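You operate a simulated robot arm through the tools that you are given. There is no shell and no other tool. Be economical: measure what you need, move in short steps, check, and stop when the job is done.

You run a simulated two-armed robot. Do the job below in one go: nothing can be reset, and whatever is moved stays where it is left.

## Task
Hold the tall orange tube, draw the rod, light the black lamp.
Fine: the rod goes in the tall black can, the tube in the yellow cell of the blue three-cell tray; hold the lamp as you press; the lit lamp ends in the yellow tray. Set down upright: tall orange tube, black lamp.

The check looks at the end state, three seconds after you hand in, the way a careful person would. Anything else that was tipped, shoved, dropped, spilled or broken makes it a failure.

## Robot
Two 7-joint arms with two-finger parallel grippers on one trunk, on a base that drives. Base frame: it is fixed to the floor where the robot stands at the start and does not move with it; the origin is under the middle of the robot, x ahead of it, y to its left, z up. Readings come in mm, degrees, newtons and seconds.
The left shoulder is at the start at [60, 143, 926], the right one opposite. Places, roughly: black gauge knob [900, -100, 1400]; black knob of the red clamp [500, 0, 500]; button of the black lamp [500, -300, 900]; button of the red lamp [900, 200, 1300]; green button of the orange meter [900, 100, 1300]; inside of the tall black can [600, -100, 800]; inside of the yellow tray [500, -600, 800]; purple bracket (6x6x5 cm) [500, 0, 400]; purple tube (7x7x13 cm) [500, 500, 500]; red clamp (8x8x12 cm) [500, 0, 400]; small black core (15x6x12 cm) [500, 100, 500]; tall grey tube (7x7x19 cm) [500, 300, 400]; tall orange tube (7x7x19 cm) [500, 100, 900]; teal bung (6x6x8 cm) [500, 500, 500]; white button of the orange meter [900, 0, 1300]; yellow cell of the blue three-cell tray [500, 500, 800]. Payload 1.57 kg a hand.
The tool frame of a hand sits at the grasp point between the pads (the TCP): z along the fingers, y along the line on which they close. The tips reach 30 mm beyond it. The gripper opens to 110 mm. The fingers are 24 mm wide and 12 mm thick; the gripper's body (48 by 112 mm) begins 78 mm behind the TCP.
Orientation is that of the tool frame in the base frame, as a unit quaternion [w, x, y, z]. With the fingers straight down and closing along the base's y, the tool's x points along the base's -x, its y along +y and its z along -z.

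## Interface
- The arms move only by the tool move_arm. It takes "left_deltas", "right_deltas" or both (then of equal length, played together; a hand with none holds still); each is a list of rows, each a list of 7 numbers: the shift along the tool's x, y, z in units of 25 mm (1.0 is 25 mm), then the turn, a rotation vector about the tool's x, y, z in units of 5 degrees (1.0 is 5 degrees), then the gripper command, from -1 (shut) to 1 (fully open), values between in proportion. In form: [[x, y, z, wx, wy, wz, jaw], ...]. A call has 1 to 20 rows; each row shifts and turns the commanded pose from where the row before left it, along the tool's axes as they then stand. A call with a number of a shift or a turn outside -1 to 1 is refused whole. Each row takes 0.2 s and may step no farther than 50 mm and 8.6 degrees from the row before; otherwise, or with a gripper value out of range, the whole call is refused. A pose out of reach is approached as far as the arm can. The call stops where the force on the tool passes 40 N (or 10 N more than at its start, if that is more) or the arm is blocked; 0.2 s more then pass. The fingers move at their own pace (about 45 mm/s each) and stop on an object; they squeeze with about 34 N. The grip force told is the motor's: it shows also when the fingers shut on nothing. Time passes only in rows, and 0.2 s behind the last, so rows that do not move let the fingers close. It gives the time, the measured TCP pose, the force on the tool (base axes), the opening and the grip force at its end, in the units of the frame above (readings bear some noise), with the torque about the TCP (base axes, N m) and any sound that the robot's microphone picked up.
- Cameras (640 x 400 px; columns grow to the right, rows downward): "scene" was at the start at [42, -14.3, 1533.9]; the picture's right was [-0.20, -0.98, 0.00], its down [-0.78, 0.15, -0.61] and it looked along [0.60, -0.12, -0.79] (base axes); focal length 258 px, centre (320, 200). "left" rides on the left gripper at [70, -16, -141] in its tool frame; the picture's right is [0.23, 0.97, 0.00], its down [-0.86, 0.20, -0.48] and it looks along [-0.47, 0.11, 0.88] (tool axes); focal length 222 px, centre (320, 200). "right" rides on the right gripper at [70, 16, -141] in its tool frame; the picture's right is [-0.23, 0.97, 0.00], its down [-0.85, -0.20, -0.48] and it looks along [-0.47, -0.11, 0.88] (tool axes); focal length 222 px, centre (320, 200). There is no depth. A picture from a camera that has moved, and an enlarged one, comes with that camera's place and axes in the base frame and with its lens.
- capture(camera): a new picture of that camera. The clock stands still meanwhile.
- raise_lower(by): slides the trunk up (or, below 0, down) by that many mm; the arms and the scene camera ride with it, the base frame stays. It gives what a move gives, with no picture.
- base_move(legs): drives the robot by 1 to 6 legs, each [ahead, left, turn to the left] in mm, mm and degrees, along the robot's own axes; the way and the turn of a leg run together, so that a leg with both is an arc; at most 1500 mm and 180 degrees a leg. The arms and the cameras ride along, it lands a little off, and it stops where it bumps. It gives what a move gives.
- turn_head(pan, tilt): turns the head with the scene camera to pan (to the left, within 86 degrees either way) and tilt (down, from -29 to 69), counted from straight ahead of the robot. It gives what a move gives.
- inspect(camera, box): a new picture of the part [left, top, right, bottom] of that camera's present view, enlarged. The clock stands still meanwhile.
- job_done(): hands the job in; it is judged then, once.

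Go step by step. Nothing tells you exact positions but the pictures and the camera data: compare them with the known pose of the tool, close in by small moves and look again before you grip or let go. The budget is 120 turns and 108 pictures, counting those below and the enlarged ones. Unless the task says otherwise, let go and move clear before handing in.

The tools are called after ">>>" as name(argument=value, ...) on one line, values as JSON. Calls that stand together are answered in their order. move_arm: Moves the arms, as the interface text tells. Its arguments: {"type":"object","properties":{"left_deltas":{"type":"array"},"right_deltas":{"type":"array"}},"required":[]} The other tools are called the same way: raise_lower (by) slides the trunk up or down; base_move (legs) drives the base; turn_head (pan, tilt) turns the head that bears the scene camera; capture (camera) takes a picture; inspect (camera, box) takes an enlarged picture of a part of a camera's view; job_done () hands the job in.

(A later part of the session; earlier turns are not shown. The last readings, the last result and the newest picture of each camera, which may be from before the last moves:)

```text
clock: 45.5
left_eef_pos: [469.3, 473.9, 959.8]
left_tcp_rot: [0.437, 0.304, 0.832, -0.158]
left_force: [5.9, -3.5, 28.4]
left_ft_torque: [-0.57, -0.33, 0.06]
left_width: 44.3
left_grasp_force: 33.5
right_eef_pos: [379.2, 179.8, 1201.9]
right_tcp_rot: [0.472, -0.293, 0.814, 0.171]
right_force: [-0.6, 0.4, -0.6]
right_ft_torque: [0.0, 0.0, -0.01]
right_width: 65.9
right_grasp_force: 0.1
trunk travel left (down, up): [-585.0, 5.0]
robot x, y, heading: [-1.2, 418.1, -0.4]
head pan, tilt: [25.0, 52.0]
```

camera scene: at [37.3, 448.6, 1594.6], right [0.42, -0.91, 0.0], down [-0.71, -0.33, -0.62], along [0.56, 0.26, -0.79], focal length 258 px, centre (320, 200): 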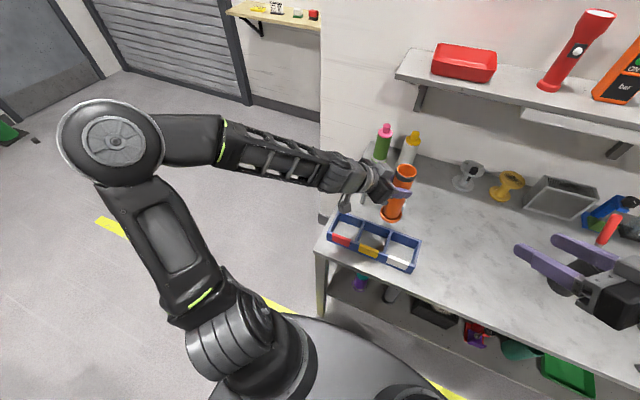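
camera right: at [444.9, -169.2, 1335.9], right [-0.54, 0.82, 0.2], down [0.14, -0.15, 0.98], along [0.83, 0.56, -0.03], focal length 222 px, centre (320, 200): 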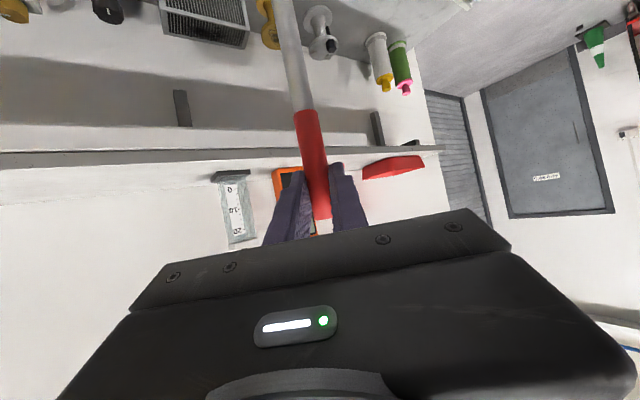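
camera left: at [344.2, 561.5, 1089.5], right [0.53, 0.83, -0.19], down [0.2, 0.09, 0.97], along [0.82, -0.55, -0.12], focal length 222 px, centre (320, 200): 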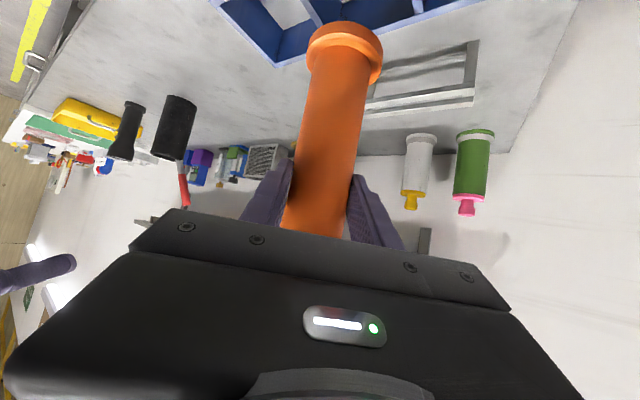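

It rests on the cell floor. I relieve the pressure, open and back off along the fingers.

>>> move_arm(left_deltas=[[-0.13, 0, -0.09, 0, 0, 0, -1], [0, 0, 0, 0, 0, 0, 0.4], [0, 0, 0, 0, 0, 0, 0.4], [0, 0, 0, 0, 0, 0, 0.4], [0, 0, -0.6, 0, 0, 0, 0.4], [0, 0, -1, 0, 0, 0, 0.4], [0, 0, -1, 0, 0, 0, 0.4], [0, 0, -1, 0, 0, 0, 0.4], [0, 0, -1, 0, 0, 0, 0.4]])

>>> inspect(camera="scene", box=[320, 170, 430, 280])

>>> capture(camera="left")

```text
clock: 47.5
left_eef_pos: [457.1, 543.0, 1027.9]
left_tcp_rot: [0.433, 0.304, 0.833, -0.16]
left_force: [-0.2, -0.3, 1.1]
left_ft_torque: [-0.02, 0.02, 0.03]
left_width: 77.0
left_grasp_force: 0.0
left hand out of reach, approached as far as the arm can: row 5, 6, 7, 8, 9
right_eef_pos: [379.3, 180.0, 1201.1]
right_tcp_rot: [0.47, -0.295, 0.814, 0.172]
right_force: [-0.6, -0.6, 0.3]
right_ft_torque: [0.02, 0.01, -0.03]
right_width: 66.1
right_grasp_force: 0.1
trunk travel left (down, up): [-585.0, 5.0]
robot x, y, heading: [1.5, 414.5, 0.3]
head pan, tilt: [25.0, 52.0]
```

```text
3.64 times, centred on (375, 225) of scene
camera zoom: at [36.5, 447.5, 1594.6], right [0.42, -0.91, 0.0], down [-0.71, -0.33, -0.62], along [0.56, 0.26, -0.79], focal length 940 px, centre (120, 109)
```

zoom: 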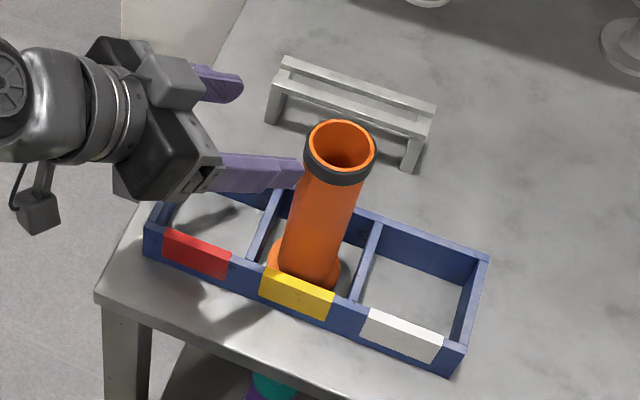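

```text
38 pictures are left
camera left: at [329.4, 630.7, 1053.5], right [0.53, 0.83, -0.19], down [0.2, 0.09, 0.97], along [0.82, -0.55, -0.12], focal length 222 px, centre (320, 200)
```

left: 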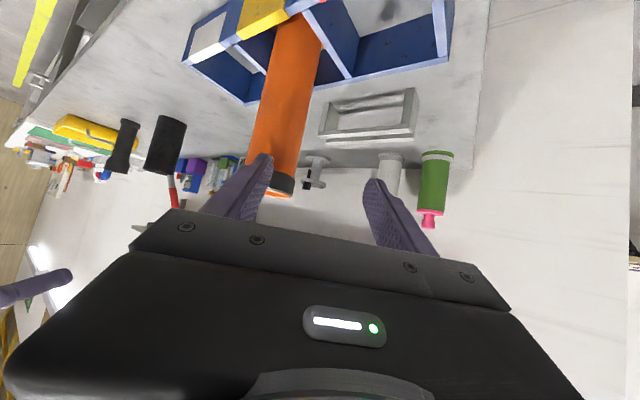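

The tube stands upright in the yellow cell. One finger is close to it, so I take the hand away by driving left a little, then raise it.

>>> base_move(legs=[[0, 70, 0]])

>>> move_arm(left_deltas=[[-0.72, 0, -0.5, 0, 0, 0, 0.4], [-0.72, 0, -0.5, 0, 0, 0, 0.4], [-0.72, 0, -0.5, 0, 0, 0, 0.4], [-0.72, 0, -0.5, 0, 0, 0, 0.4], [-0.72, 0, -0.5, 0, 0, 0, 0.4], [-0.72, 0, -0.5, 0, 0, 0, 0.4]])

>>> capture(camera="scene")

```text
clock: 48.5
left_eef_pos: [459.4, 611.9, 1027.1]
left_tcp_rot: [0.434, 0.303, 0.833, -0.16]
left_force: [0.2, 0.4, 0.2]
left_ft_torque: [0.0, 0.0, -0.03]
left_width: 76.8
left_grasp_force: 0.1
right_eef_pos: [378.3, 250.4, 1201.8]
right_tcp_rot: [0.471, -0.293, 0.815, 0.17]
right_force: [-0.2, 0.1, 0.0]
right_ft_torque: [-0.05, 0.0, -0.04]
right_width: 65.8
right_grasp_force: 0.1
trunk travel left (down, up): [-585.0, 5.0]
robot x, y, heading: [0.2, 484.8, -0.2]
head pan, tilt: [25.0, 52.0]
```

```text
clock: 49.9
left_eef_pos: [460.5, 612.3, 1161.0]
left_tcp_rot: [0.433, 0.305, 0.833, -0.16]
left_force: [0.6, -0.8, 0.0]
left_ft_torque: [0.02, 0.03, -0.02]
left_width: 76.8
left_grasp_force: 0.1
right_eef_pos: [379.0, 247.7, 1202.0]
right_tcp_rot: [0.471, -0.292, 0.815, 0.171]
right_force: [0.1, 0.6, 0.6]
right_ft_torque: [-0.05, 0.03, 0.02]
right_width: 66.2
right_grasp_force: 0.0
trunk travel left (down, up): [-585.0, 5.0]
robot x, y, heading: [-0.9, 484.6, 0.0]
head pan, tilt: [25.0, 52.0]
```

```text
37 pictures are left
camera scene: at [37.3, 515.5, 1594.6], right [0.42, -0.91, 0.0], down [-0.72, -0.33, -0.62], along [0.56, 0.26, -0.79], focal length 258 px, centre (320, 200)
```

scene: 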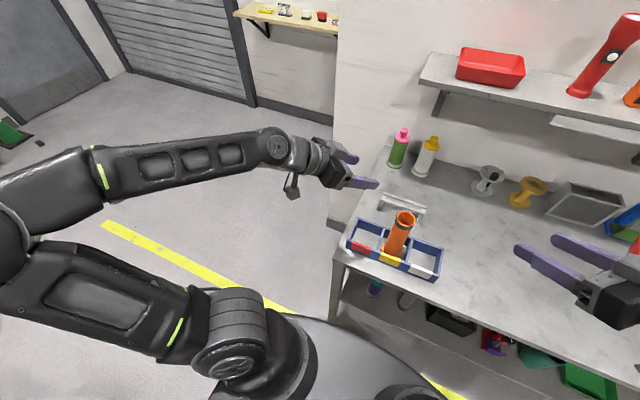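

The tube stands free and upright in the yellow cell. I drive back right so the robot faces the lamp (y ≈ -300).

>>> base_move(legs=[[0, -785, 0]])

>>> turn_head(pan=0, tilt=50)

>>> capture(camera="scene")

```text
clock: 54.1
left_eef_pos: [461.9, -173.8, 1160.6]
left_tcp_rot: [0.435, 0.299, 0.835, -0.157]
left_force: [-1.2, 0.6, -0.2]
left_ft_torque: [0.05, -0.05, -0.02]
left_width: 77.4
left_grasp_force: 0.1
right_eef_pos: [385.0, -539.5, 1200.6]
right_tcp_rot: [0.469, -0.299, 0.812, 0.175]
right_force: [-1.0, -0.5, 0.2]
right_ft_torque: [-0.03, 0.01, 0.04]
right_width: 66.3
right_grasp_force: 0.1
trunk travel left (down, up): [-585.0, 5.0]
robot x, y, heading: [6.2, -310.3, 0.6]
head pan, tilt: [25.0, 52.0]
```

```text
clock: 55.0
left_eef_pos: [461.6, -173.5, 1161.0]
left_tcp_rot: [0.434, 0.299, 0.835, -0.157]
left_force: [-0.7, -0.4, 0.7]
left_ft_torque: [0.01, -0.02, 0.02]
left_width: 77.1
left_grasp_force: 0.1
right_eef_pos: [385.6, -538.0, 1200.9]
right_tcp_rot: [0.469, -0.299, 0.812, 0.174]
right_force: [-0.5, 0.3, -0.5]
right_ft_torque: [0.01, -0.04, -0.01]
right_width: 65.8
right_grasp_force: 0.0
trunk travel left (down, up): [-585.0, 5.0]
robot x, y, heading: [-1.9, -306.5, 0.6]
head pan, tilt: [0.0, 50.0]
```

```text
36 pictures are left
camera scene: at [49.0, -307.3, 1597.2], right [0.01, -1.0, 0.0], down [-0.77, -0.01, -0.64], along [0.64, 0.01, -0.77], focal length 258 px, centre (320, 200)
```

scene: 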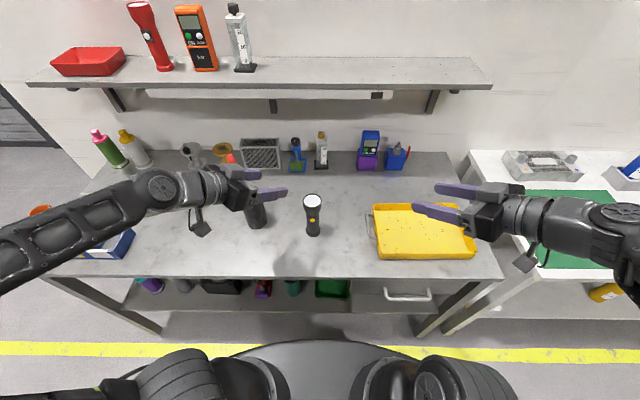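

The lamp is straight ahead with its yellow button facing the robot. I turn the right hand fingers-down for a top grasp of the lamp's head and pull the left hand aside, closed.

>>> move_arm(left_deltas=[[0.545, -0.104, -0.785, 0, 0, 0, -1], [0.545, -0.104, -0.785, 0, 0, 0, -1], [0.545, -0.104, -0.785, 0, 0, 0, -1], [0, 0, 0, 0, 0, 0, -1], [0, 0, 0, 0, 0, 0, -1], [0, 0, 0, 0, 0, 0, -1], [0, 0, 0, 0, 0, 0, -1], [0, 0, 0, 0, 0, 0, -1], [0, 0, 0, 0, 0, 0, -1], [0, 0, 0, 0, 0, 0, -1], [0, 0, 0, 0, 0, 0, -1], [0, 0, 0, 0, 0, 0, -1], [0, 0, 0, 0, 0, 0, -1], [0, 0, 0, 0, 0, 0, -1], [0, 0, 0, 0, 0, 0, -1], [0, 0, 0, 0, 0, 0, -1], [0, 0, 0, 0, 0, 0, -1], [0, 0, 0, 0, 0, 0, -1], [0, 0, 0, 0, 0, 0, -1], [0, 0, 0, 0, 0, 0, -1]], right_deltas=[[0, 0, 0, 0, 1, 0, 0.6], [0, 0, 0, 0, 1, 0, 0.6], [0, 0, 0, 0, 1, 0, 0.6], [0, 0, 0, 0, 1, 0, 0.6], [0, 0, 0, 0, 1, 0, 0.6], [0, 0, 0, 0, 1, 0, 0.6], [0, 0, 0, 0, 1, 0, 0.6], [0, 0, 0, 0, 1, 0, 0.6], [0, 0, 0, 0, 1, 0, 0.6], [0, 0, 0, 0, 1, 0, 0.6], [0, 0, 0, 0, 1, 0, 0.6], [0, 0, 0, 0, 1, 0, 0.6], [0, 0, 0, 0, 0, 1, 0.6], [0, 0, 0, 0, 0, 1, 0.6], [0, 0, 0, 0, 0, 1, 0.6], [0, 0, 0, 0, 0, 1, 0.6], [0, 0, 0, 0, 0, 1, 0.6], [0, 0, 0, 0, 0, 1, 0.6], [0, 0, 0, 0, 0, 1, 0.6], [0, 0, 0, 0, 0, 1, 0.6]])

>>> inspect(camera="scene", box=[270, 150, 370, 250])

```text
clock: 59.2
left_eef_pos: [402.3, -131.3, 1160.3]
left_tcp_rot: [0.434, 0.299, 0.835, -0.158]
left_force: [0.6, 0.3, 0.8]
left_ft_torque: [0.03, 0.0, -0.02]
left_width: 0.0
left_grasp_force: 21.0
right_eef_pos: [386.0, -553.1, 1162.6]
right_tcp_rot: [0.0, -0.004, 1.0, 0.001]
right_force: [-0.4, 0.0, 0.1]
right_ft_torque: [0.01, -0.01, -0.01]
right_width: 88.2
right_grasp_force: 0.1
right hand out of reach, approached as far as the arm can: row 12
trunk travel left (down, up): [-585.0, 5.0]
robot x, y, heading: [4.2, -308.5, 0.4]
head pan, tilt: [0.0, 50.0]
```

```text
4.00 times, centred on (320, 200) of scene
camera zoom: at [49.0, -307.3, 1597.2], right [0.01, -1.0, 0.0], down [-0.77, -0.01, -0.64], along [0.64, 0.01, -0.77], focal length 1034 px, centre (320, 200)
```

zoom: 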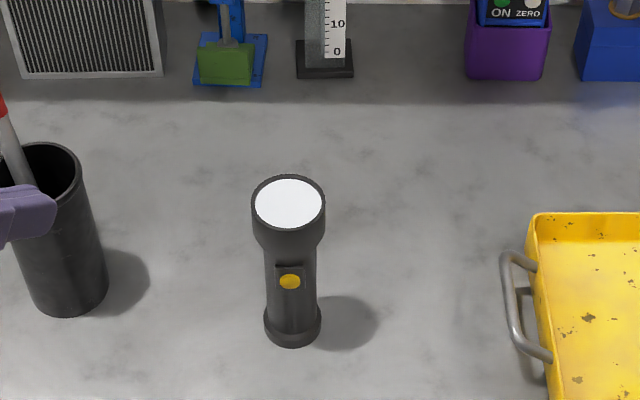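

The lamp axis is at about [528,-276], top z≈1015, button at z≈952 facing -x. I move the right hand above it.

>>> move_arm(right_deltas=[[-0.473, 0.92, 0.167, 0, 0, 0, 0.8], [-0.473, 0.92, 0.167, 0, 0, 0, 0.8], [-0.473, 0.92, 0.167, 0, 0, 0, 0.8], [-0.473, 0.92, 0.167, 0, 0, 0, 0.8], [-0.473, 0.92, 0.167, 0, 0, 0, 0.8], [-0.473, 0.92, 0.167, 0, 0, 0, 0.8], [-0.473, 0.92, 0.167, 0, 0, 0, 0.8], [-0.473, 0.92, 0.167, 0, 0, 0, 0.8], [-0.473, 0.92, 0.167, 0, 0, 0, 0.8], [-0.473, 0.92, 0.167, 0, 0, 0, 0.8], [-0.473, 0.92, 0.167, 0, 0, 0, 0.8], [-0.473, 0.92, 0.167, 0, 0, 0, 0.8]])

>>> capture(camera="right")

>>> inspect(camera="scene", box=[250, 130, 390, 250])

```text
clock: 61.8
left_eef_pos: [402.6, -130.5, 1158.5]
left_tcp_rot: [0.434, 0.299, 0.835, -0.157]
left_force: [0.7, 0.7, 0.0]
left_ft_torque: [-0.02, 0.03, -0.03]
left_width: 0.0
left_grasp_force: 21.5
right_eef_pos: [523.9, -270.9, 1112.9]
right_tcp_rot: [0.0, -0.004, 1.0, 0.002]
right_force: [-0.2, 0.1, 0.3]
right_ft_torque: [0.0, -0.01, 0.0]
right_width: 99.0
right_grasp_force: 0.1
trunk travel left (down, up): [-585.0, 5.0]
robot x, y, heading: [1.4, -310.7, 0.5]
head pan, tilt: [0.0, 50.0]
```

```text
34 pictures are left
camera right: at [454.1, -256.2, 1253.9], right [0.22, 0.98, 0.0], down [0.86, -0.19, 0.48], along [0.47, -0.1, -0.88], focal length 222 px, centre (320, 200)
```

right: 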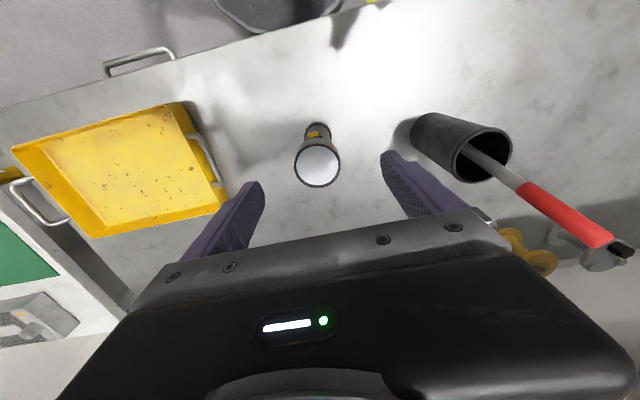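

```text
3.33 times, centred on (320, 190) of scene
camera zoom: at [49.4, -306.4, 1597.2], right [0.01, -1.0, 0.0], down [-0.77, -0.01, -0.64], along [0.64, 0.01, -0.77], focal length 862 px, centre (320, 233)
```

zoom: 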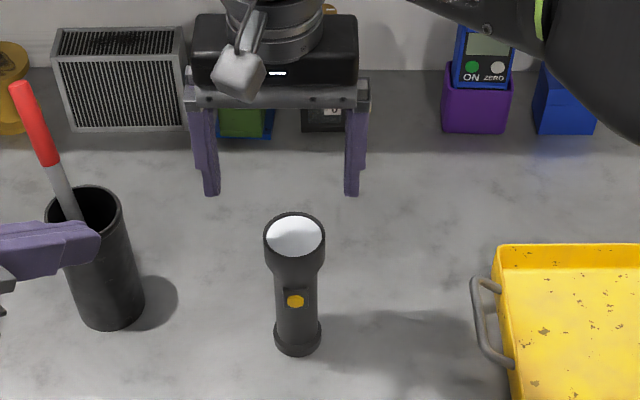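

The lamp head is about 6 mm to the right and 10 mm ahead of the hand. I correct and lower half-way for a look.

>>> move_arm(right_deltas=[[-0.2, -0.12, 0.8, 0, 0, 0, 0.8], [-0.2, -0.12, 0.8, 0, 0, 0, 0.8], [0, 0, 0.8, 0, 0, 0, 0.8]])

>>> capture(camera="right")

>>> inspect(camera="scene", box=[250, 130, 390, 250])

```text
clock: 62.6
left_eef_pos: [403.6, -131.1, 1159.1]
left_tcp_rot: [0.435, 0.299, 0.835, -0.158]
left_force: [-0.1, -1.1, 1.1]
left_ft_torque: [-0.01, -0.03, 0.0]
left_width: 0.0
left_grasp_force: 21.3
right_eef_pos: [533.4, -278.0, 1052.7]
right_tcp_rot: [0.0, -0.004, 1.0, 0.002]
right_force: [0.1, 0.3, 0.4]
right_ft_torque: [-0.01, 0.0, -0.02]
right_width: 98.8
right_grasp_force: 0.0
trunk travel left (down, up): [-585.0, 5.0]
robot x, y, heading: [2.4, -307.1, 0.5]
head pan, tilt: [0.0, 50.0]
```

```text
32 pictures are left
camera right: at [464.6, -263.1, 1194.0], right [0.22, 0.98, 0.0], down [0.86, -0.19, 0.48], along [0.47, -0.1, -0.88], focal length 222 px, centre (320, 200)
```

right: 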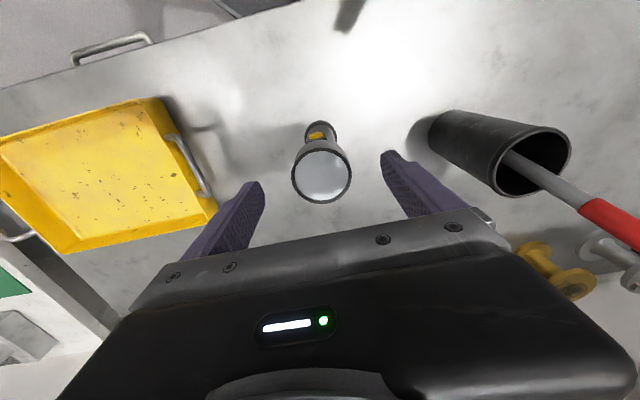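

```text
3.33 times, centred on (320, 190) of scene
camera zoom: at [49.4, -307.0, 1597.2], right [0.01, -1.0, 0.0], down [-0.77, -0.01, -0.64], along [0.64, 0.01, -0.77], focal length 862 px, centre (320, 233)
```

zoom: 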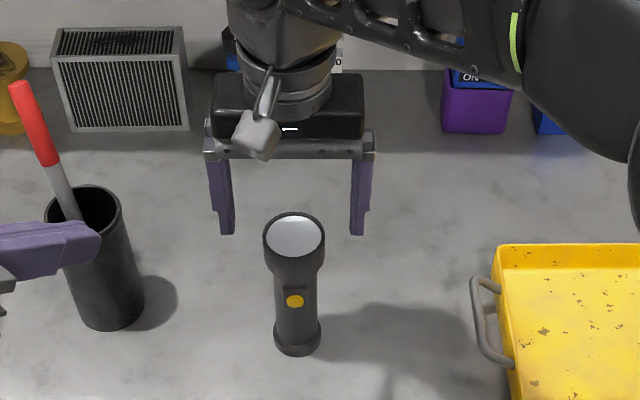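

Well aligned. I lower to z≈990 and close on the lamp's head.

>>> move_arm(right_deltas=[[0, 0, 0.85, 0, 0, 0, 0.8], [0, 0, 0.85, 0, 0, 0, 0.8], [0, 0, 0.8, 0, 0, 0, 0.8], [0, 0, 0, 0, 0, 0, -1], [0, 0, 0, 0, 0, 0, -1], [0, 0, 0, 0, 0, 0, -1], [0, 0, 0, 0, 0, 0, -1], [0, 0, 0, 0, 0, 0, -1]])

>>> inspect(camera="scene", box=[250, 130, 390, 250])

```text
clock: 64.4
left_eef_pos: [402.9, -131.7, 1159.8]
left_tcp_rot: [0.434, 0.299, 0.835, -0.157]
left_force: [0.2, -0.2, -0.9]
left_ft_torque: [-0.01, -0.02, 0.01]
left_width: 0.1
left_grasp_force: 21.2
right_eef_pos: [534.8, -279.2, 990.3]
right_tcp_rot: [0.0, -0.004, 1.0, 0.001]
right_force: [-0.6, 0.5, 0.6]
right_ft_torque: [0.01, 0.04, 0.02]
right_width: 55.6
right_grasp_force: 34.0
trunk travel left (down, up): [-585.0, 5.0]
robot x, y, heading: [2.3, -307.4, 0.9]
head pan, tilt: [0.0, 50.0]
```

```text
3.33 times, centred on (320, 190) of scene
camera zoom: at [49.2, -307.3, 1597.2], right [0.01, -1.0, 0.0], down [-0.77, -0.01, -0.64], along [0.64, 0.01, -0.77], focal length 862 px, centre (320, 233)
```

zoom: 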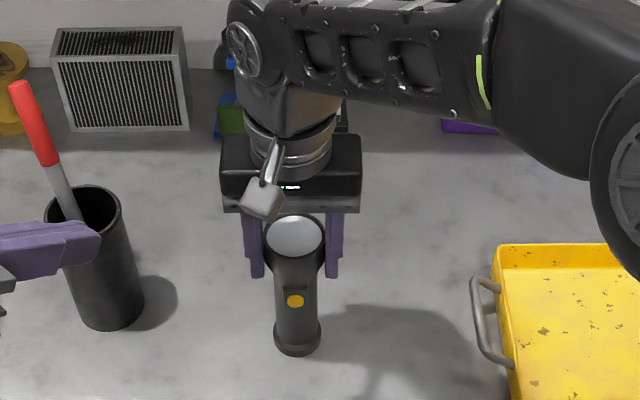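

The lamp is held upright at 55.6 mm width. Now I orient the closed left hand for the press and bring it low in front of the lamp.

>>> move_arm(left_deltas=[[0, 0, 0, -0.821, 0, -0.571, -1], [0, 0, 0, -0.821, 0, -0.571, -1], [0, 0, 0, -0.821, 0, -0.571, -1], [0, 0, 0, -0.821, 0, -0.571, -1], [0, 0, 0, -0.821, 0, -0.571, -1], [0, 0, 0, 0, -1, 0, -1], [0, 0, 0, 0, -1, 0, -1], [0, 0, 0, 0, -1, 0, -1]])

>>> move_arm(left_deltas=[[0.8, -0.2, 0.514, 0, 0, 0, -1], [0.8, -0.2, 0.514, 0, 0, 0, -1], [0.8, -0.2, 0.514, 0, 0, 0, -1], [0.8, -0.2, 0.514, 0, 0, 0, -1], [0.8, -0.5, 0.514, 0, 0, 0, -1], [0.8, -0.7, 0.514, 0, 0, 0, -1], [0.8, -0.8, 0.514, 0, 0, 0, -1], [0.8, -0.85, 0.514, 0, 0, 0, -1]])

>>> capture(camera="scene")

>>> capture(camera="left")

```text
clock: 66.2
left_eef_pos: [463.7, -116.3, 1224.4]
left_tcp_rot: [0.569, 0.103, 0.813, -0.073]
left_force: [0.3, -0.3, 0.1]
left_ft_torque: [0.01, -0.01, -0.07]
left_width: 0.1
left_grasp_force: 21.4
left hand out of reach, approached as far as the arm can: row 2, 3, 4, 5, 6, 7, 8
right_eef_pos: [534.1, -278.4, 990.6]
right_tcp_rot: [0.001, -0.004, 1.0, 0.002]
right_force: [0.1, 0.6, 0.5]
right_ft_torque: [-0.03, 0.04, 0.0]
right_width: 55.2
right_grasp_force: 34.4
trunk travel left (down, up): [-585.0, 5.0]
robot x, y, heading: [3.9, -306.2, 0.5]
head pan, tilt: [0.0, 50.0]
```

```text
clock: 68.0
left_eef_pos: [533.8, -208.3, 1065.7]
left_tcp_rot: [0.569, 0.101, 0.813, -0.072]
left_force: [-0.1, 4.3, -0.4]
left_ft_torque: [-0.01, 0.02, 0.1]
left_width: 0.0
left_grasp_force: 21.3
left hand out of reach, approached as far as the arm can: row 1, 2, 3, 4, 5, 6, 7
right_eef_pos: [536.4, -280.0, 990.2]
right_tcp_rot: [0.0, -0.004, 1.0, 0.002]
right_force: [-0.3, -4.6, -0.1]
right_ft_torque: [0.39, -0.02, -0.08]
right_width: 55.4
right_grasp_force: 34.2
trunk travel left (down, up): [-585.0, 5.0]
robot x, y, heading: [2.3, -305.9, 0.6]
head pan, tilt: [0.0, 50.0]
```

```text
29 pictures are left
camera scene: at [49.5, -307.6, 1597.2], right [0.01, -1.0, 0.0], down [-0.77, -0.01, -0.64], along [0.64, 0.01, -0.77], focal length 258 px, centre (320, 200)
```

scene: 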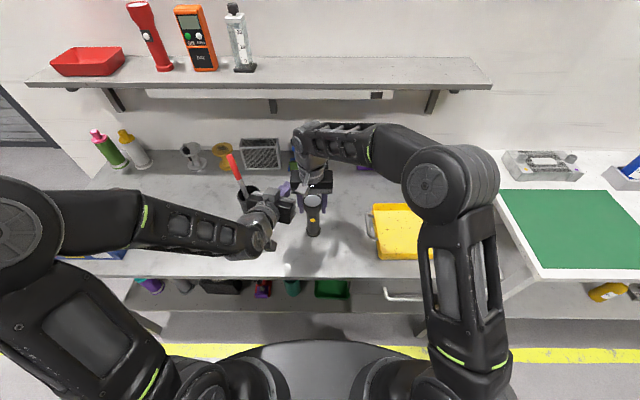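

```text
28 pictures are left
camera left: at [378.4, -186.4, 1048.2], right [0.16, 0.96, -0.21], down [-0.1, 0.23, 0.97], along [0.98, -0.14, 0.14], focal length 222 px, centre (320, 200)
```

left: 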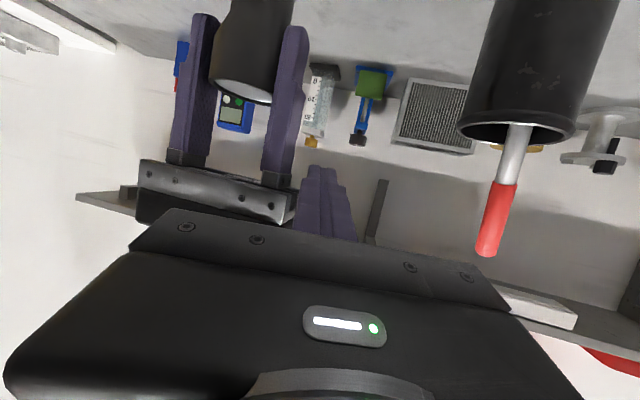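

The left hand hit its inner reach limit and lightly touches the right gripper. I back it off up and left, then turn it to point more to the right (yaw -60°), so the fingertip's side can press the button.

>>> move_arm(left_deltas=[[-0.567, 0.71, -0.4, 0, 0, 0, -1], [-0.567, 0.71, -0.4, 0, 0, 0, -1], [-0.567, 0.71, -0.4, 0, 0, 0, -1]])

>>> move_arm(left_deltas=[[0, 0, 0, 0.94, 0, 0.342, -1], [0, 0, 0, 0.94, 0, 0.342, -1], [0, 0, 0, 0.94, 0, 0.342, -1], [0, 0, 0, 0.94, 0, 0.342, -1], [0, 0, 0, 0.94, 0, 0.342, -1], [0, 0, 0, 0.94, 0, 0.342, -1], [0, 0, 0, 0.94, 0, 0.342, -1], [0, 0, 0, 0.94, 0, 0.342, -1], [0, 0, 0, 0.94, 0, 0.342, -1], [0, 0, 0, 0, 1, 0, -1], [0, 0, 0, 0, 1, 0, -1]])

>>> capture(camera="scene")

```text
clock: 68.8
left_eef_pos: [532.0, -154.1, 1117.4]
left_tcp_rot: [0.569, 0.104, 0.813, -0.073]
left_force: [-0.5, 0.3, 0.4]
left_ft_torque: [-0.03, 0.03, 0.02]
left_width: 0.0
left_grasp_force: 21.2
right_eef_pos: [534.2, -279.5, 990.7]
right_tcp_rot: [0.0, -0.005, 1.0, 0.002]
right_force: [-0.4, 0.1, -0.2]
right_ft_torque: [0.01, 0.01, 0.01]
right_width: 55.4
right_grasp_force: 34.5
trunk travel left (down, up): [-585.0, 5.0]
robot x, y, heading: [3.0, -304.5, 0.6]
head pan, tilt: [0.0, 50.0]
```

```text
clock: 71.2
left_eef_pos: [533.4, -154.7, 1116.3]
left_tcp_rot: [0.434, 0.429, 0.752, -0.248]
left_force: [0.2, -0.8, -0.3]
left_ft_torque: [-0.01, -0.01, -0.02]
left_width: 0.0
left_grasp_force: 21.1
right_eef_pos: [535.1, -280.1, 990.4]
right_tcp_rot: [0.0, -0.004, 1.0, 0.001]
right_force: [-0.9, 0.1, 0.0]
right_ft_torque: [-0.04, 0.01, 0.0]
right_width: 55.1
right_grasp_force: 33.9
trunk travel left (down, up): [-585.0, 5.0]
robot x, y, heading: [3.3, -305.1, 0.7]
head pan, tilt: [0.0, 50.0]
```

```text
27 pictures are left
camera scene: at [49.3, -307.3, 1597.2], right [0.01, -1.0, 0.0], down [-0.77, -0.01, -0.64], along [0.64, 0.01, -0.77], focal length 258 px, centre (320, 200)
```

scene: 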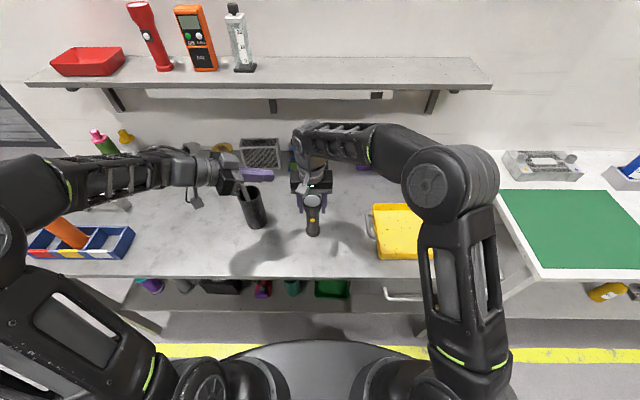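

The posture is good and everything is free. I move back, then down to button height, staying left of the lamp.

>>> move_arm(left_deltas=[[0.253, -0.86, -0.44, 0, 0, 0, -1], [0.253, -0.86, -0.44, 0, 0, 0, -1], [0.253, -0.86, -0.44, 0, 0, 0, -1], [0.74, -0.136, 0.69, 0, 0, 0, -1], [0.74, -0.136, 0.69, 0, 0, 0, -1], [0.74, -0.136, 0.69, 0, 0, 0, -1], [0.74, -0.136, 0.69, 0, 0, 0, -1], [0.74, -0.136, 0.69, 0, 0, 0, -1], [0.74, -0.136, 0.69, 0, 0, 0, -1]])

>>> inspect(camera="scene", box=[230, 140, 370, 260])

>>> capture(camera="left")

```text
clock: 73.2
left_eef_pos: [459.5, -193.5, 970.4]
left_tcp_rot: [0.433, 0.43, 0.752, -0.249]
left_force: [-0.1, -0.6, 0.0]
left_ft_torque: [-0.01, 0.01, 0.03]
left_width: 0.0
left_grasp_force: 21.8
right_eef_pos: [535.6, -279.6, 990.0]
right_tcp_rot: [0.0, -0.005, 1.0, 0.002]
right_force: [-0.1, 0.0, 0.0]
right_ft_torque: [-0.02, 0.02, 0.05]
right_width: 55.5
right_grasp_force: 34.6
trunk travel left (down, up): [-585.0, 5.0]
robot x, y, heading: [5.4, -304.5, 0.8]
head pan, tilt: [0.0, 50.0]
```

```text
3.33 times, centred on (300, 200) of scene
camera zoom: at [49.6, -307.2, 1597.3], right [0.01, -1.0, 0.0], down [-0.77, -0.01, -0.64], along [0.64, 0.01, -0.77], focal length 862 px, centre (387, 200)
```

zoom: 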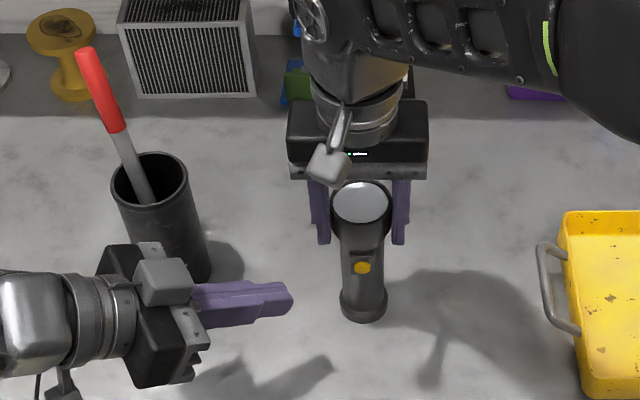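

```text
25 pictures are left
camera left: at [366.6, -66.1, 980.0], right [0.78, 0.59, -0.2], down [0.18, 0.09, 0.98], along [0.6, -0.8, -0.04], focal length 222 px, centre (320, 200)
```

left: 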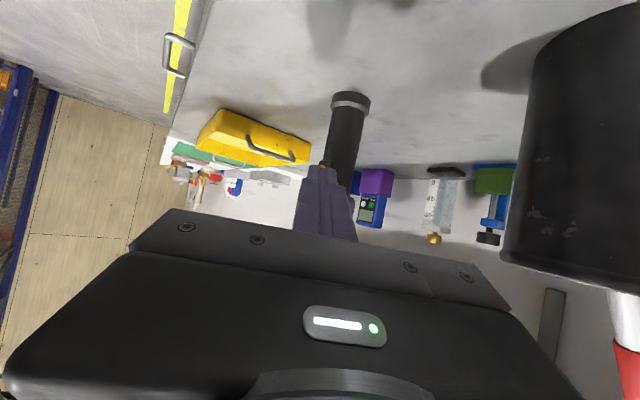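

The left fingertip is at button height and clear. I slide it right until it is in front of the button.

>>> move_arm(left_deltas=[[-0.252, -0.42, 0.677, 0, 0, 0, -1], [-0.252, -0.42, 0.677, 0, 0, 0, -1], [-0.252, -0.42, 0.677, 0, 0, 0, -1], [0, 0, 0, 0, 0, 0, -1]])

>>> inspect(camera="scene", box=[280, 170, 360, 240])

>>> capture(camera="right")

```text
clock: 74.2
left_eef_pos: [458.2, -255.4, 960.4]
left_tcp_rot: [0.434, 0.429, 0.753, -0.248]
left_force: [0.8, -0.5, 0.1]
left_ft_torque: [-0.01, -0.01, 0.04]
left_width: 0.0
left_grasp_force: 21.6
right_eef_pos: [535.6, -278.9, 988.9]
right_tcp_rot: [0.0, -0.005, 1.0, 0.002]
right_force: [0.3, 0.9, -0.8]
right_ft_torque: [0.02, 0.03, -0.01]
right_width: 55.3
right_grasp_force: 34.1
trunk travel left (down, up): [-585.0, 5.0]
robot x, y, heading: [2.6, -310.6, 0.8]
head pan, tilt: [0.0, 50.0]
```

```text
5.71 times, centred on (320, 205) of scene
camera zoom: at [49.2, -307.1, 1597.2], right [0.01, -1.0, 0.0], down [-0.77, -0.01, -0.64], along [0.64, 0.01, -0.77], focal length 1477 px, centre (320, 171)
```

zoom: 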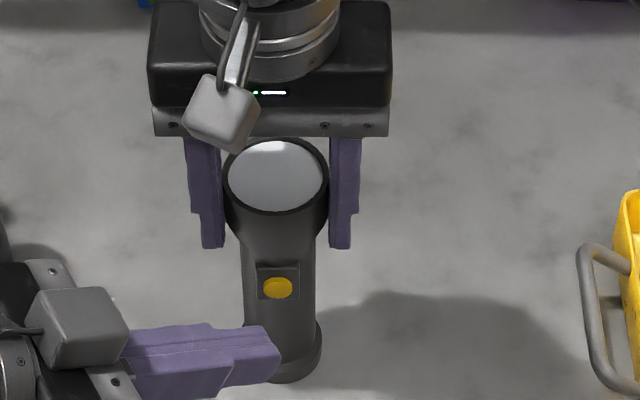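

```text
23 pictures are left
camera right: at [465.1, -263.8, 1131.4], right [0.22, 0.98, 0.0], down [0.86, -0.19, 0.48], along [0.47, -0.1, -0.88], focal length 222 px, centre (320, 200)
```

right: 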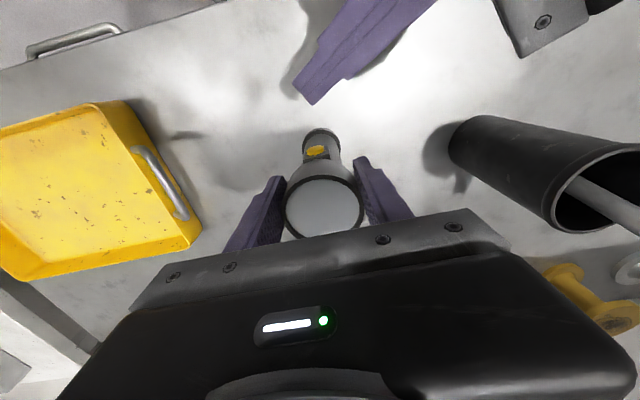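

The fingertip is slightly low and needs a few mm more to the right. I adjust and come close to the button.

>>> move_arm(left_deltas=[[-0.51, 0.13, 0.17, 0, 0, 0, -1], [0, 0, 0, 0, 0, 0, -1]])

>>> inspect(camera="scene", box=[280, 170, 360, 240])

>>> inspect(camera="right", box=[270, 40, 390, 180])

```text
clock: 74.8
left_eef_pos: [466.0, -261.7, 968.3]
left_tcp_rot: [0.434, 0.429, 0.752, -0.248]
left_force: [-0.7, -0.1, 0.4]
left_ft_torque: [0.05, 0.03, 0.0]
left_width: 0.0
left_grasp_force: 21.7
right_eef_pos: [535.3, -279.0, 989.9]
right_tcp_rot: [0.0, -0.005, 1.0, 0.001]
right_force: [0.9, -0.6, -0.2]
right_ft_torque: [0.01, 0.01, -0.01]
right_width: 55.1
right_grasp_force: 34.5
trunk travel left (down, up): [-585.0, 5.0]
robot x, y, heading: [1.6, -309.4, 0.5]
head pan, tilt: [0.0, 50.0]
```

```text
5.71 times, centred on (320, 205) of scene
camera zoom: at [49.2, -307.2, 1597.2], right [0.01, -1.0, 0.0], down [-0.77, -0.01, -0.64], along [0.64, 0.01, -0.77], focal length 1477 px, centre (320, 171)
```

zoom: 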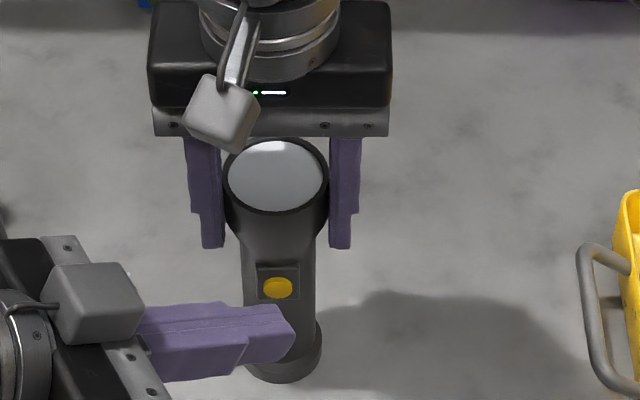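

```text
2.86 times, centred on (330, 110) of right
camera zoom: at [465.1, -263.9, 1131.4], right [0.22, 0.98, 0.0], down [0.86, -0.19, 0.48], along [0.47, -0.1, -0.88], focal length 635 px, centre (291, 457)
```

zoom: 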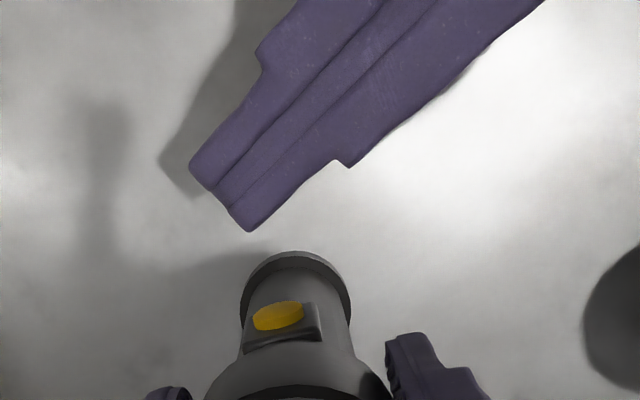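

Aligned with the button. I press forward along +x in small steps watching force and sound.

>>> move_arm(left_deltas=[[-0.041, 0.138, 0.07, 0, 0, 0, -1], [-0.041, 0.138, 0.07, 0, 0, 0, -1], [-0.041, 0.138, 0.07, 0, 0, 0, -1], [-0.041, 0.138, 0.07, 0, 0, 0, -1]])

>>> inspect(camera="scene", box=[280, 170, 360, 240])

>>> inspect(camera="right", box=[270, 40, 390, 180])

```text
clock: 75.8
left_eef_pos: [483.5, -262.5, 968.5]
left_tcp_rot: [0.434, 0.43, 0.752, -0.248]
left_force: [0.3, -0.2, 0.0]
left_ft_torque: [0.02, 0.0, 0.0]
left_width: 0.1
left_grasp_force: 21.3
right_eef_pos: [535.6, -279.2, 989.0]
right_tcp_rot: [-0.001, -0.004, 1.0, 0.001]
right_force: [0.6, -0.6, 0.6]
right_ft_torque: [-0.03, -0.01, 0.04]
right_width: 55.5
right_grasp_force: 34.0
trunk travel left (down, up): [-585.0, 5.0]
robot x, y, heading: [3.4, -311.5, 0.2]
head pan, tilt: [0.0, 50.0]
```

```text
5.71 times, centred on (320, 205) of scene
camera zoom: at [49.3, -307.3, 1597.2], right [0.01, -1.0, 0.0], down [-0.77, -0.01, -0.64], along [0.64, 0.01, -0.77], focal length 1477 px, centre (320, 171)
```

zoom: 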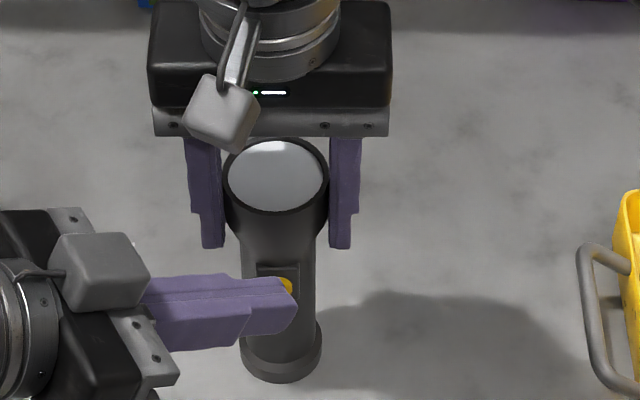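

```text
2.86 times, centred on (330, 110) of right
camera zoom: at [465.2, -264.0, 1131.4], right [0.22, 0.98, 0.0], down [0.86, -0.19, 0.48], along [0.47, -0.1, -0.88], focal length 635 px, centre (291, 457)
```

zoom: 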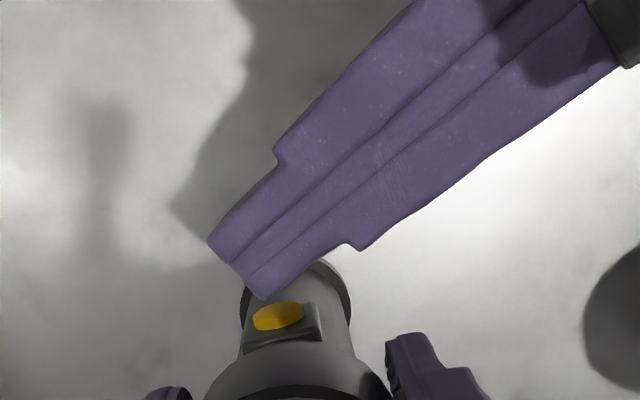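

Nearly touching. I continue in 3 mm steps.

>>> move_arm(left_deltas=[[0.012, 0.113, 0.058, 0, 0, 0, -1], [0.012, 0.113, 0.058, 0, 0, 0, -1], [-0.03, 0.103, 0.053, 0, 0, 0, -1]])

>>> move_arm(left_deltas=[[-0.03, 0.103, 0.053, 0, 0, 0, -1]])

```text
clock: 76.6
left_eef_pos: [491.2, -261.3, 966.6]
left_tcp_rot: [0.434, 0.429, 0.752, -0.249]
left_force: [-0.1, 0.8, 1.0]
left_ft_torque: [0.01, 0.01, 0.03]
left_width: 0.0
left_grasp_force: 21.6
right_eef_pos: [535.2, -279.4, 990.1]
right_tcp_rot: [0.0, -0.004, 1.0, 0.002]
right_force: [-0.7, 0.3, 0.0]
right_ft_torque: [0.0, 0.0, -0.02]
right_width: 55.1
right_grasp_force: 33.6
trunk travel left (down, up): [-585.0, 5.0]
robot x, y, heading: [5.8, -307.9, 0.5]
head pan, tilt: [0.0, 50.0]
```

```text
clock: 77.0
left_eef_pos: [494.4, -260.5, 964.9]
left_tcp_rot: [0.434, 0.429, 0.752, -0.249]
left_force: [-0.2, 0.2, -0.9]
left_ft_torque: [0.01, 0.0, -0.01]
left_width: 0.0
left_grasp_force: 21.4
right_eef_pos: [536.0, -278.7, 990.2]
right_tcp_rot: [0.0, -0.004, 1.0, 0.002]
right_force: [-0.9, -0.2, -0.8]
right_ft_torque: [0.03, -0.02, 0.01]
right_width: 55.4
right_grasp_force: 33.7
trunk travel left (down, up): [-585.0, 5.0]
robot x, y, heading: [-0.4, -304.3, 0.7]
head pan, tilt: [0.0, 50.0]
```

No contact yet. I look again before continuing.

>>> inspect(camera="right", box=[270, 40, 390, 180])

>>> inspect(camera="scene", box=[280, 170, 360, 240])

```text
2.86 times, centred on (330, 110) of right
camera zoom: at [465.2, -264.0, 1131.4], right [0.22, 0.98, 0.0], down [0.86, -0.19, 0.48], along [0.47, -0.1, -0.88], focal length 635 px, centre (291, 457)
```

zoom: 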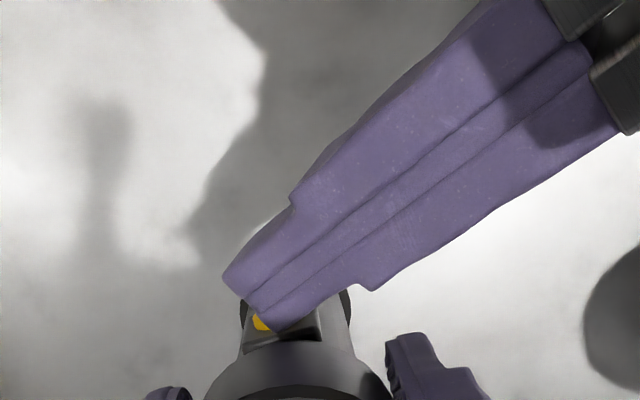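

```text
5.71 times, centred on (320, 205) of scene
camera zoom: at [49.4, -307.3, 1597.2], right [0.01, -1.0, 0.0], down [-0.77, -0.01, -0.64], along [0.64, 0.01, -0.77], focal length 1477 px, centre (320, 171)
```

zoom: 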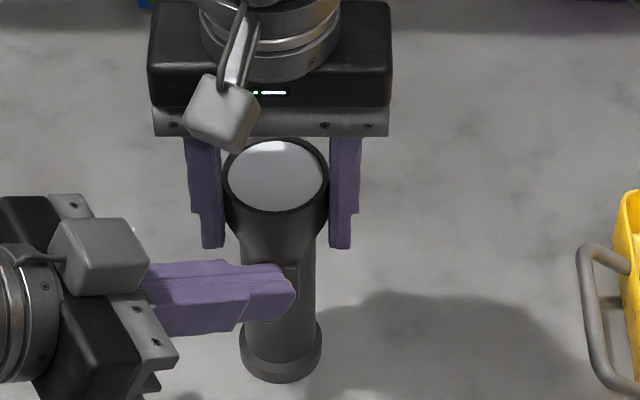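

The fingertip covers the button now; I keep pressing in small steps.

>>> move_arm(left_deltas=[[-0.045, 0.083, 0.08, 0, 0, 0, -1], [-0.03, 0.103, 0.053, 0, 0, 0, -1]])

>>> move_arm(left_deltas=[[-0.03, 0.103, 0.053, 0, 0, 0, -1]])

```text
clock: 77.6
left_eef_pos: [497.6, -263.6, 964.4]
left_tcp_rot: [0.434, 0.43, 0.751, -0.25]
left_force: [-6.6, 1.0, 3.4]
left_ft_torque: [-0.03, -0.03, -0.08]
left_width: 0.1
left_grasp_force: 21.2
right_eef_pos: [536.0, -279.6, 990.1]
right_tcp_rot: [0.001, -0.004, 1.0, 0.002]
right_force: [7.0, -0.9, -3.5]
right_ft_torque: [-0.03, -0.26, 0.02]
right_width: 55.3
right_grasp_force: 34.1
trunk travel left (down, up): [-585.0, 5.0]
robot x, y, heading: [2.4, -306.9, 0.5]
head pan, tilt: [0.0, 50.0]
```

```text
clock: 78.0
left_eef_pos: [502.1, -263.4, 966.1]
left_tcp_rot: [0.433, 0.43, 0.752, -0.249]
left_force: [-19.6, 1.6, 5.8]
left_ft_torque: [-0.15, 0.01, -0.33]
left_width: 0.0
left_grasp_force: 21.4
right_eef_pos: [537.5, -280.4, 990.2]
right_tcp_rot: [0.002, -0.003, 1.0, 0.001]
right_force: [19.0, -1.9, -6.4]
right_ft_torque: [-0.02, -0.67, 0.1]
right_width: 55.4
right_grasp_force: 34.5
trunk travel left (down, up): [-585.0, 5.0]
robot x, y, heading: [3.1, -305.9, 0.6]
head pan, tilt: [0.0, 50.0]
```

Contact with about 20 N on the lamp. I check whether it has lit.

>>> inspect(camera="scene", box=[280, 170, 360, 240])

>>> inspect(camera="right", box=[240, 80, 400, 240])

```text
5.71 times, centred on (320, 205) of scene
camera zoom: at [49.4, -307.4, 1597.2], right [0.01, -1.0, 0.0], down [-0.77, -0.01, -0.64], along [0.64, 0.01, -0.77], focal length 1477 px, centre (320, 171)
```

zoom: 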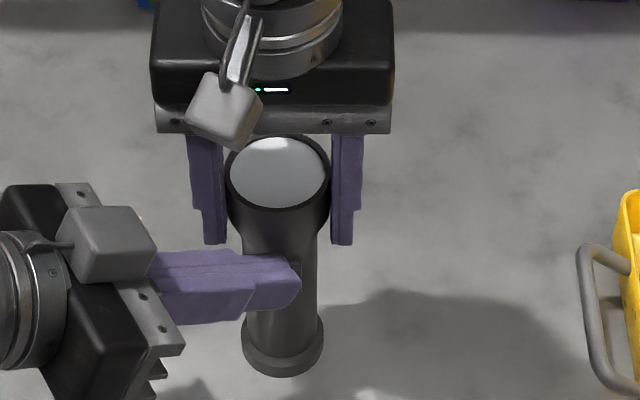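

```text
2.50 times, centred on (320, 160) of right
camera zoom: at [466.7, -265.0, 1131.3], right [0.22, 0.98, 0.0], down [0.85, -0.2, 0.48], along [0.47, -0.1, -0.88], focal length 555 px, centre (320, 300)
```

zoom: 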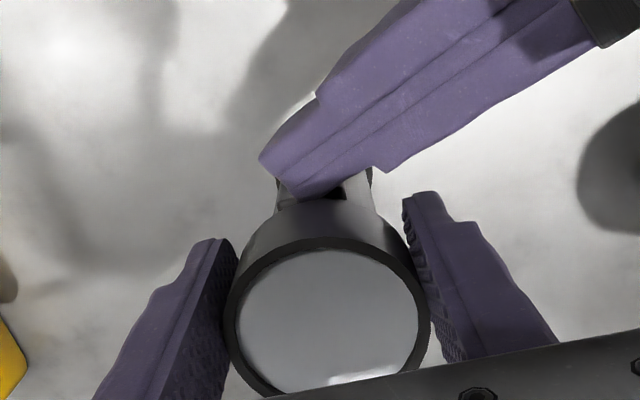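

Not clearly lit yet. I push a little further.

>>> move_arm(left_deltas=[[-0.03, 0.103, 0.053, 0, 0, 0, -1], [0, 0, 0, 0, 0, 0, -1]])

>>> inspect(camera="right", box=[240, 80, 400, 240])

```text
clock: 78.6
left_eef_pos: [505.0, -263.4, 964.5]
left_tcp_rot: [0.433, 0.429, 0.752, -0.249]
left_force: [-22.2, -1.2, -2.3]
left_ft_torque: [0.06, 0.15, -0.42]
left_width: 0.1
left_grasp_force: 21.4
right_eef_pos: [535.6, -279.3, 991.6]
right_tcp_rot: [0.002, -0.005, 1.0, 0.002]
right_force: [22.6, -0.1, 4.0]
right_ft_torque: [-0.21, -0.71, 0.06]
right_width: 55.2
right_grasp_force: 34.3
trunk travel left (down, up): [-585.0, 5.0]
robot x, y, heading: [2.0, -312.8, 0.9]
head pan, tilt: [0.0, 50.0]
```

```text
2.50 times, centred on (320, 160) of right
camera zoom: at [465.7, -264.1, 1132.5], right [0.22, 0.98, 0.01], down [0.85, -0.19, 0.48], along [0.47, -0.1, -0.88], focal length 555 px, centre (320, 300)
```

zoom: 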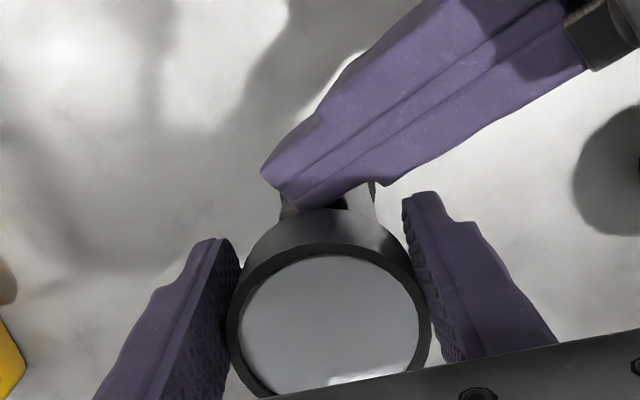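

No light yet. I back off 15 mm to see the lamp's state and the contact place.

>>> move_arm(left_deltas=[[0.102, -0.34, -0.176, 0, 0, 0, -1], [0.051, -0.17, -0.088, 0, 0, 0, -1], [0, 0, 0, 0, 0, 0, -1]])

>>> inspect(camera="right", box=[240, 80, 400, 240])

>>> inspect(camera="scene", box=[280, 170, 360, 240])

```text
clock: 79.4
left_eef_pos: [490.7, -261.0, 967.8]
left_tcp_rot: [0.435, 0.428, 0.752, -0.247]
left_force: [0.7, 0.4, -0.3]
left_ft_torque: [0.01, 0.03, 0.03]
left_width: 0.0
left_grasp_force: 21.2
right_eef_pos: [532.3, -278.2, 991.7]
right_tcp_rot: [-0.001, -0.006, 1.0, 0.002]
right_force: [-3.0, 5.0, 15.7]
right_ft_torque: [0.74, 0.62, -0.02]
right_width: 55.2
right_grasp_force: 33.7
trunk travel left (down, up): [-585.0, 5.0]
robot x, y, heading: [5.4, -307.1, 0.4]
head pan, tilt: [0.0, 50.0]
```

```text
2.50 times, centred on (320, 160) of right
camera zoom: at [462.8, -262.3, 1132.6], right [0.22, 0.98, 0.0], down [0.86, -0.19, 0.48], along [0.47, -0.1, -0.88], focal length 555 px, centre (320, 300)
```

zoom: 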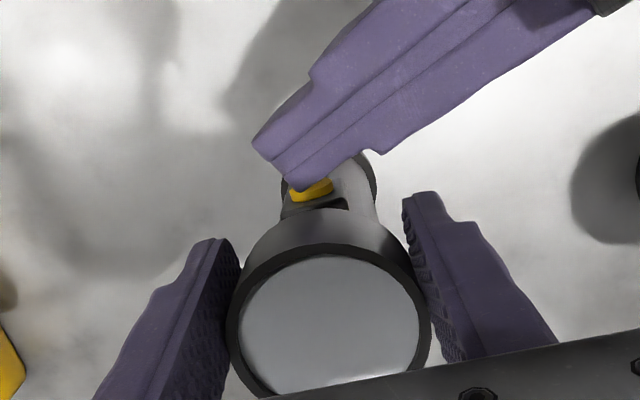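

```text
5.71 times, centred on (320, 205) of scene
camera zoom: at [47.2, -306.5, 1597.4], right [0.01, -1.0, 0.0], down [-0.77, -0.01, -0.64], along [0.64, 0.01, -0.77], focal length 1477 px, centre (320, 171)
```

zoom: 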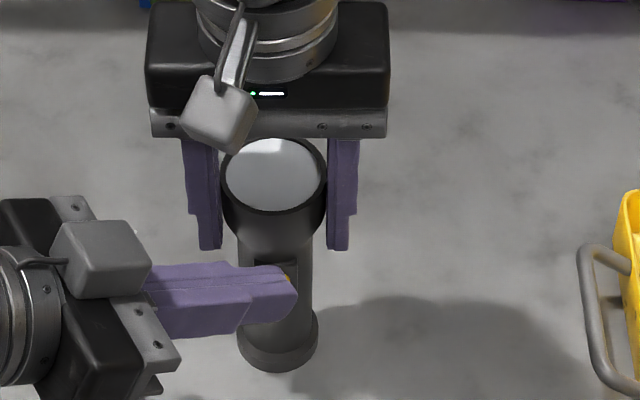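

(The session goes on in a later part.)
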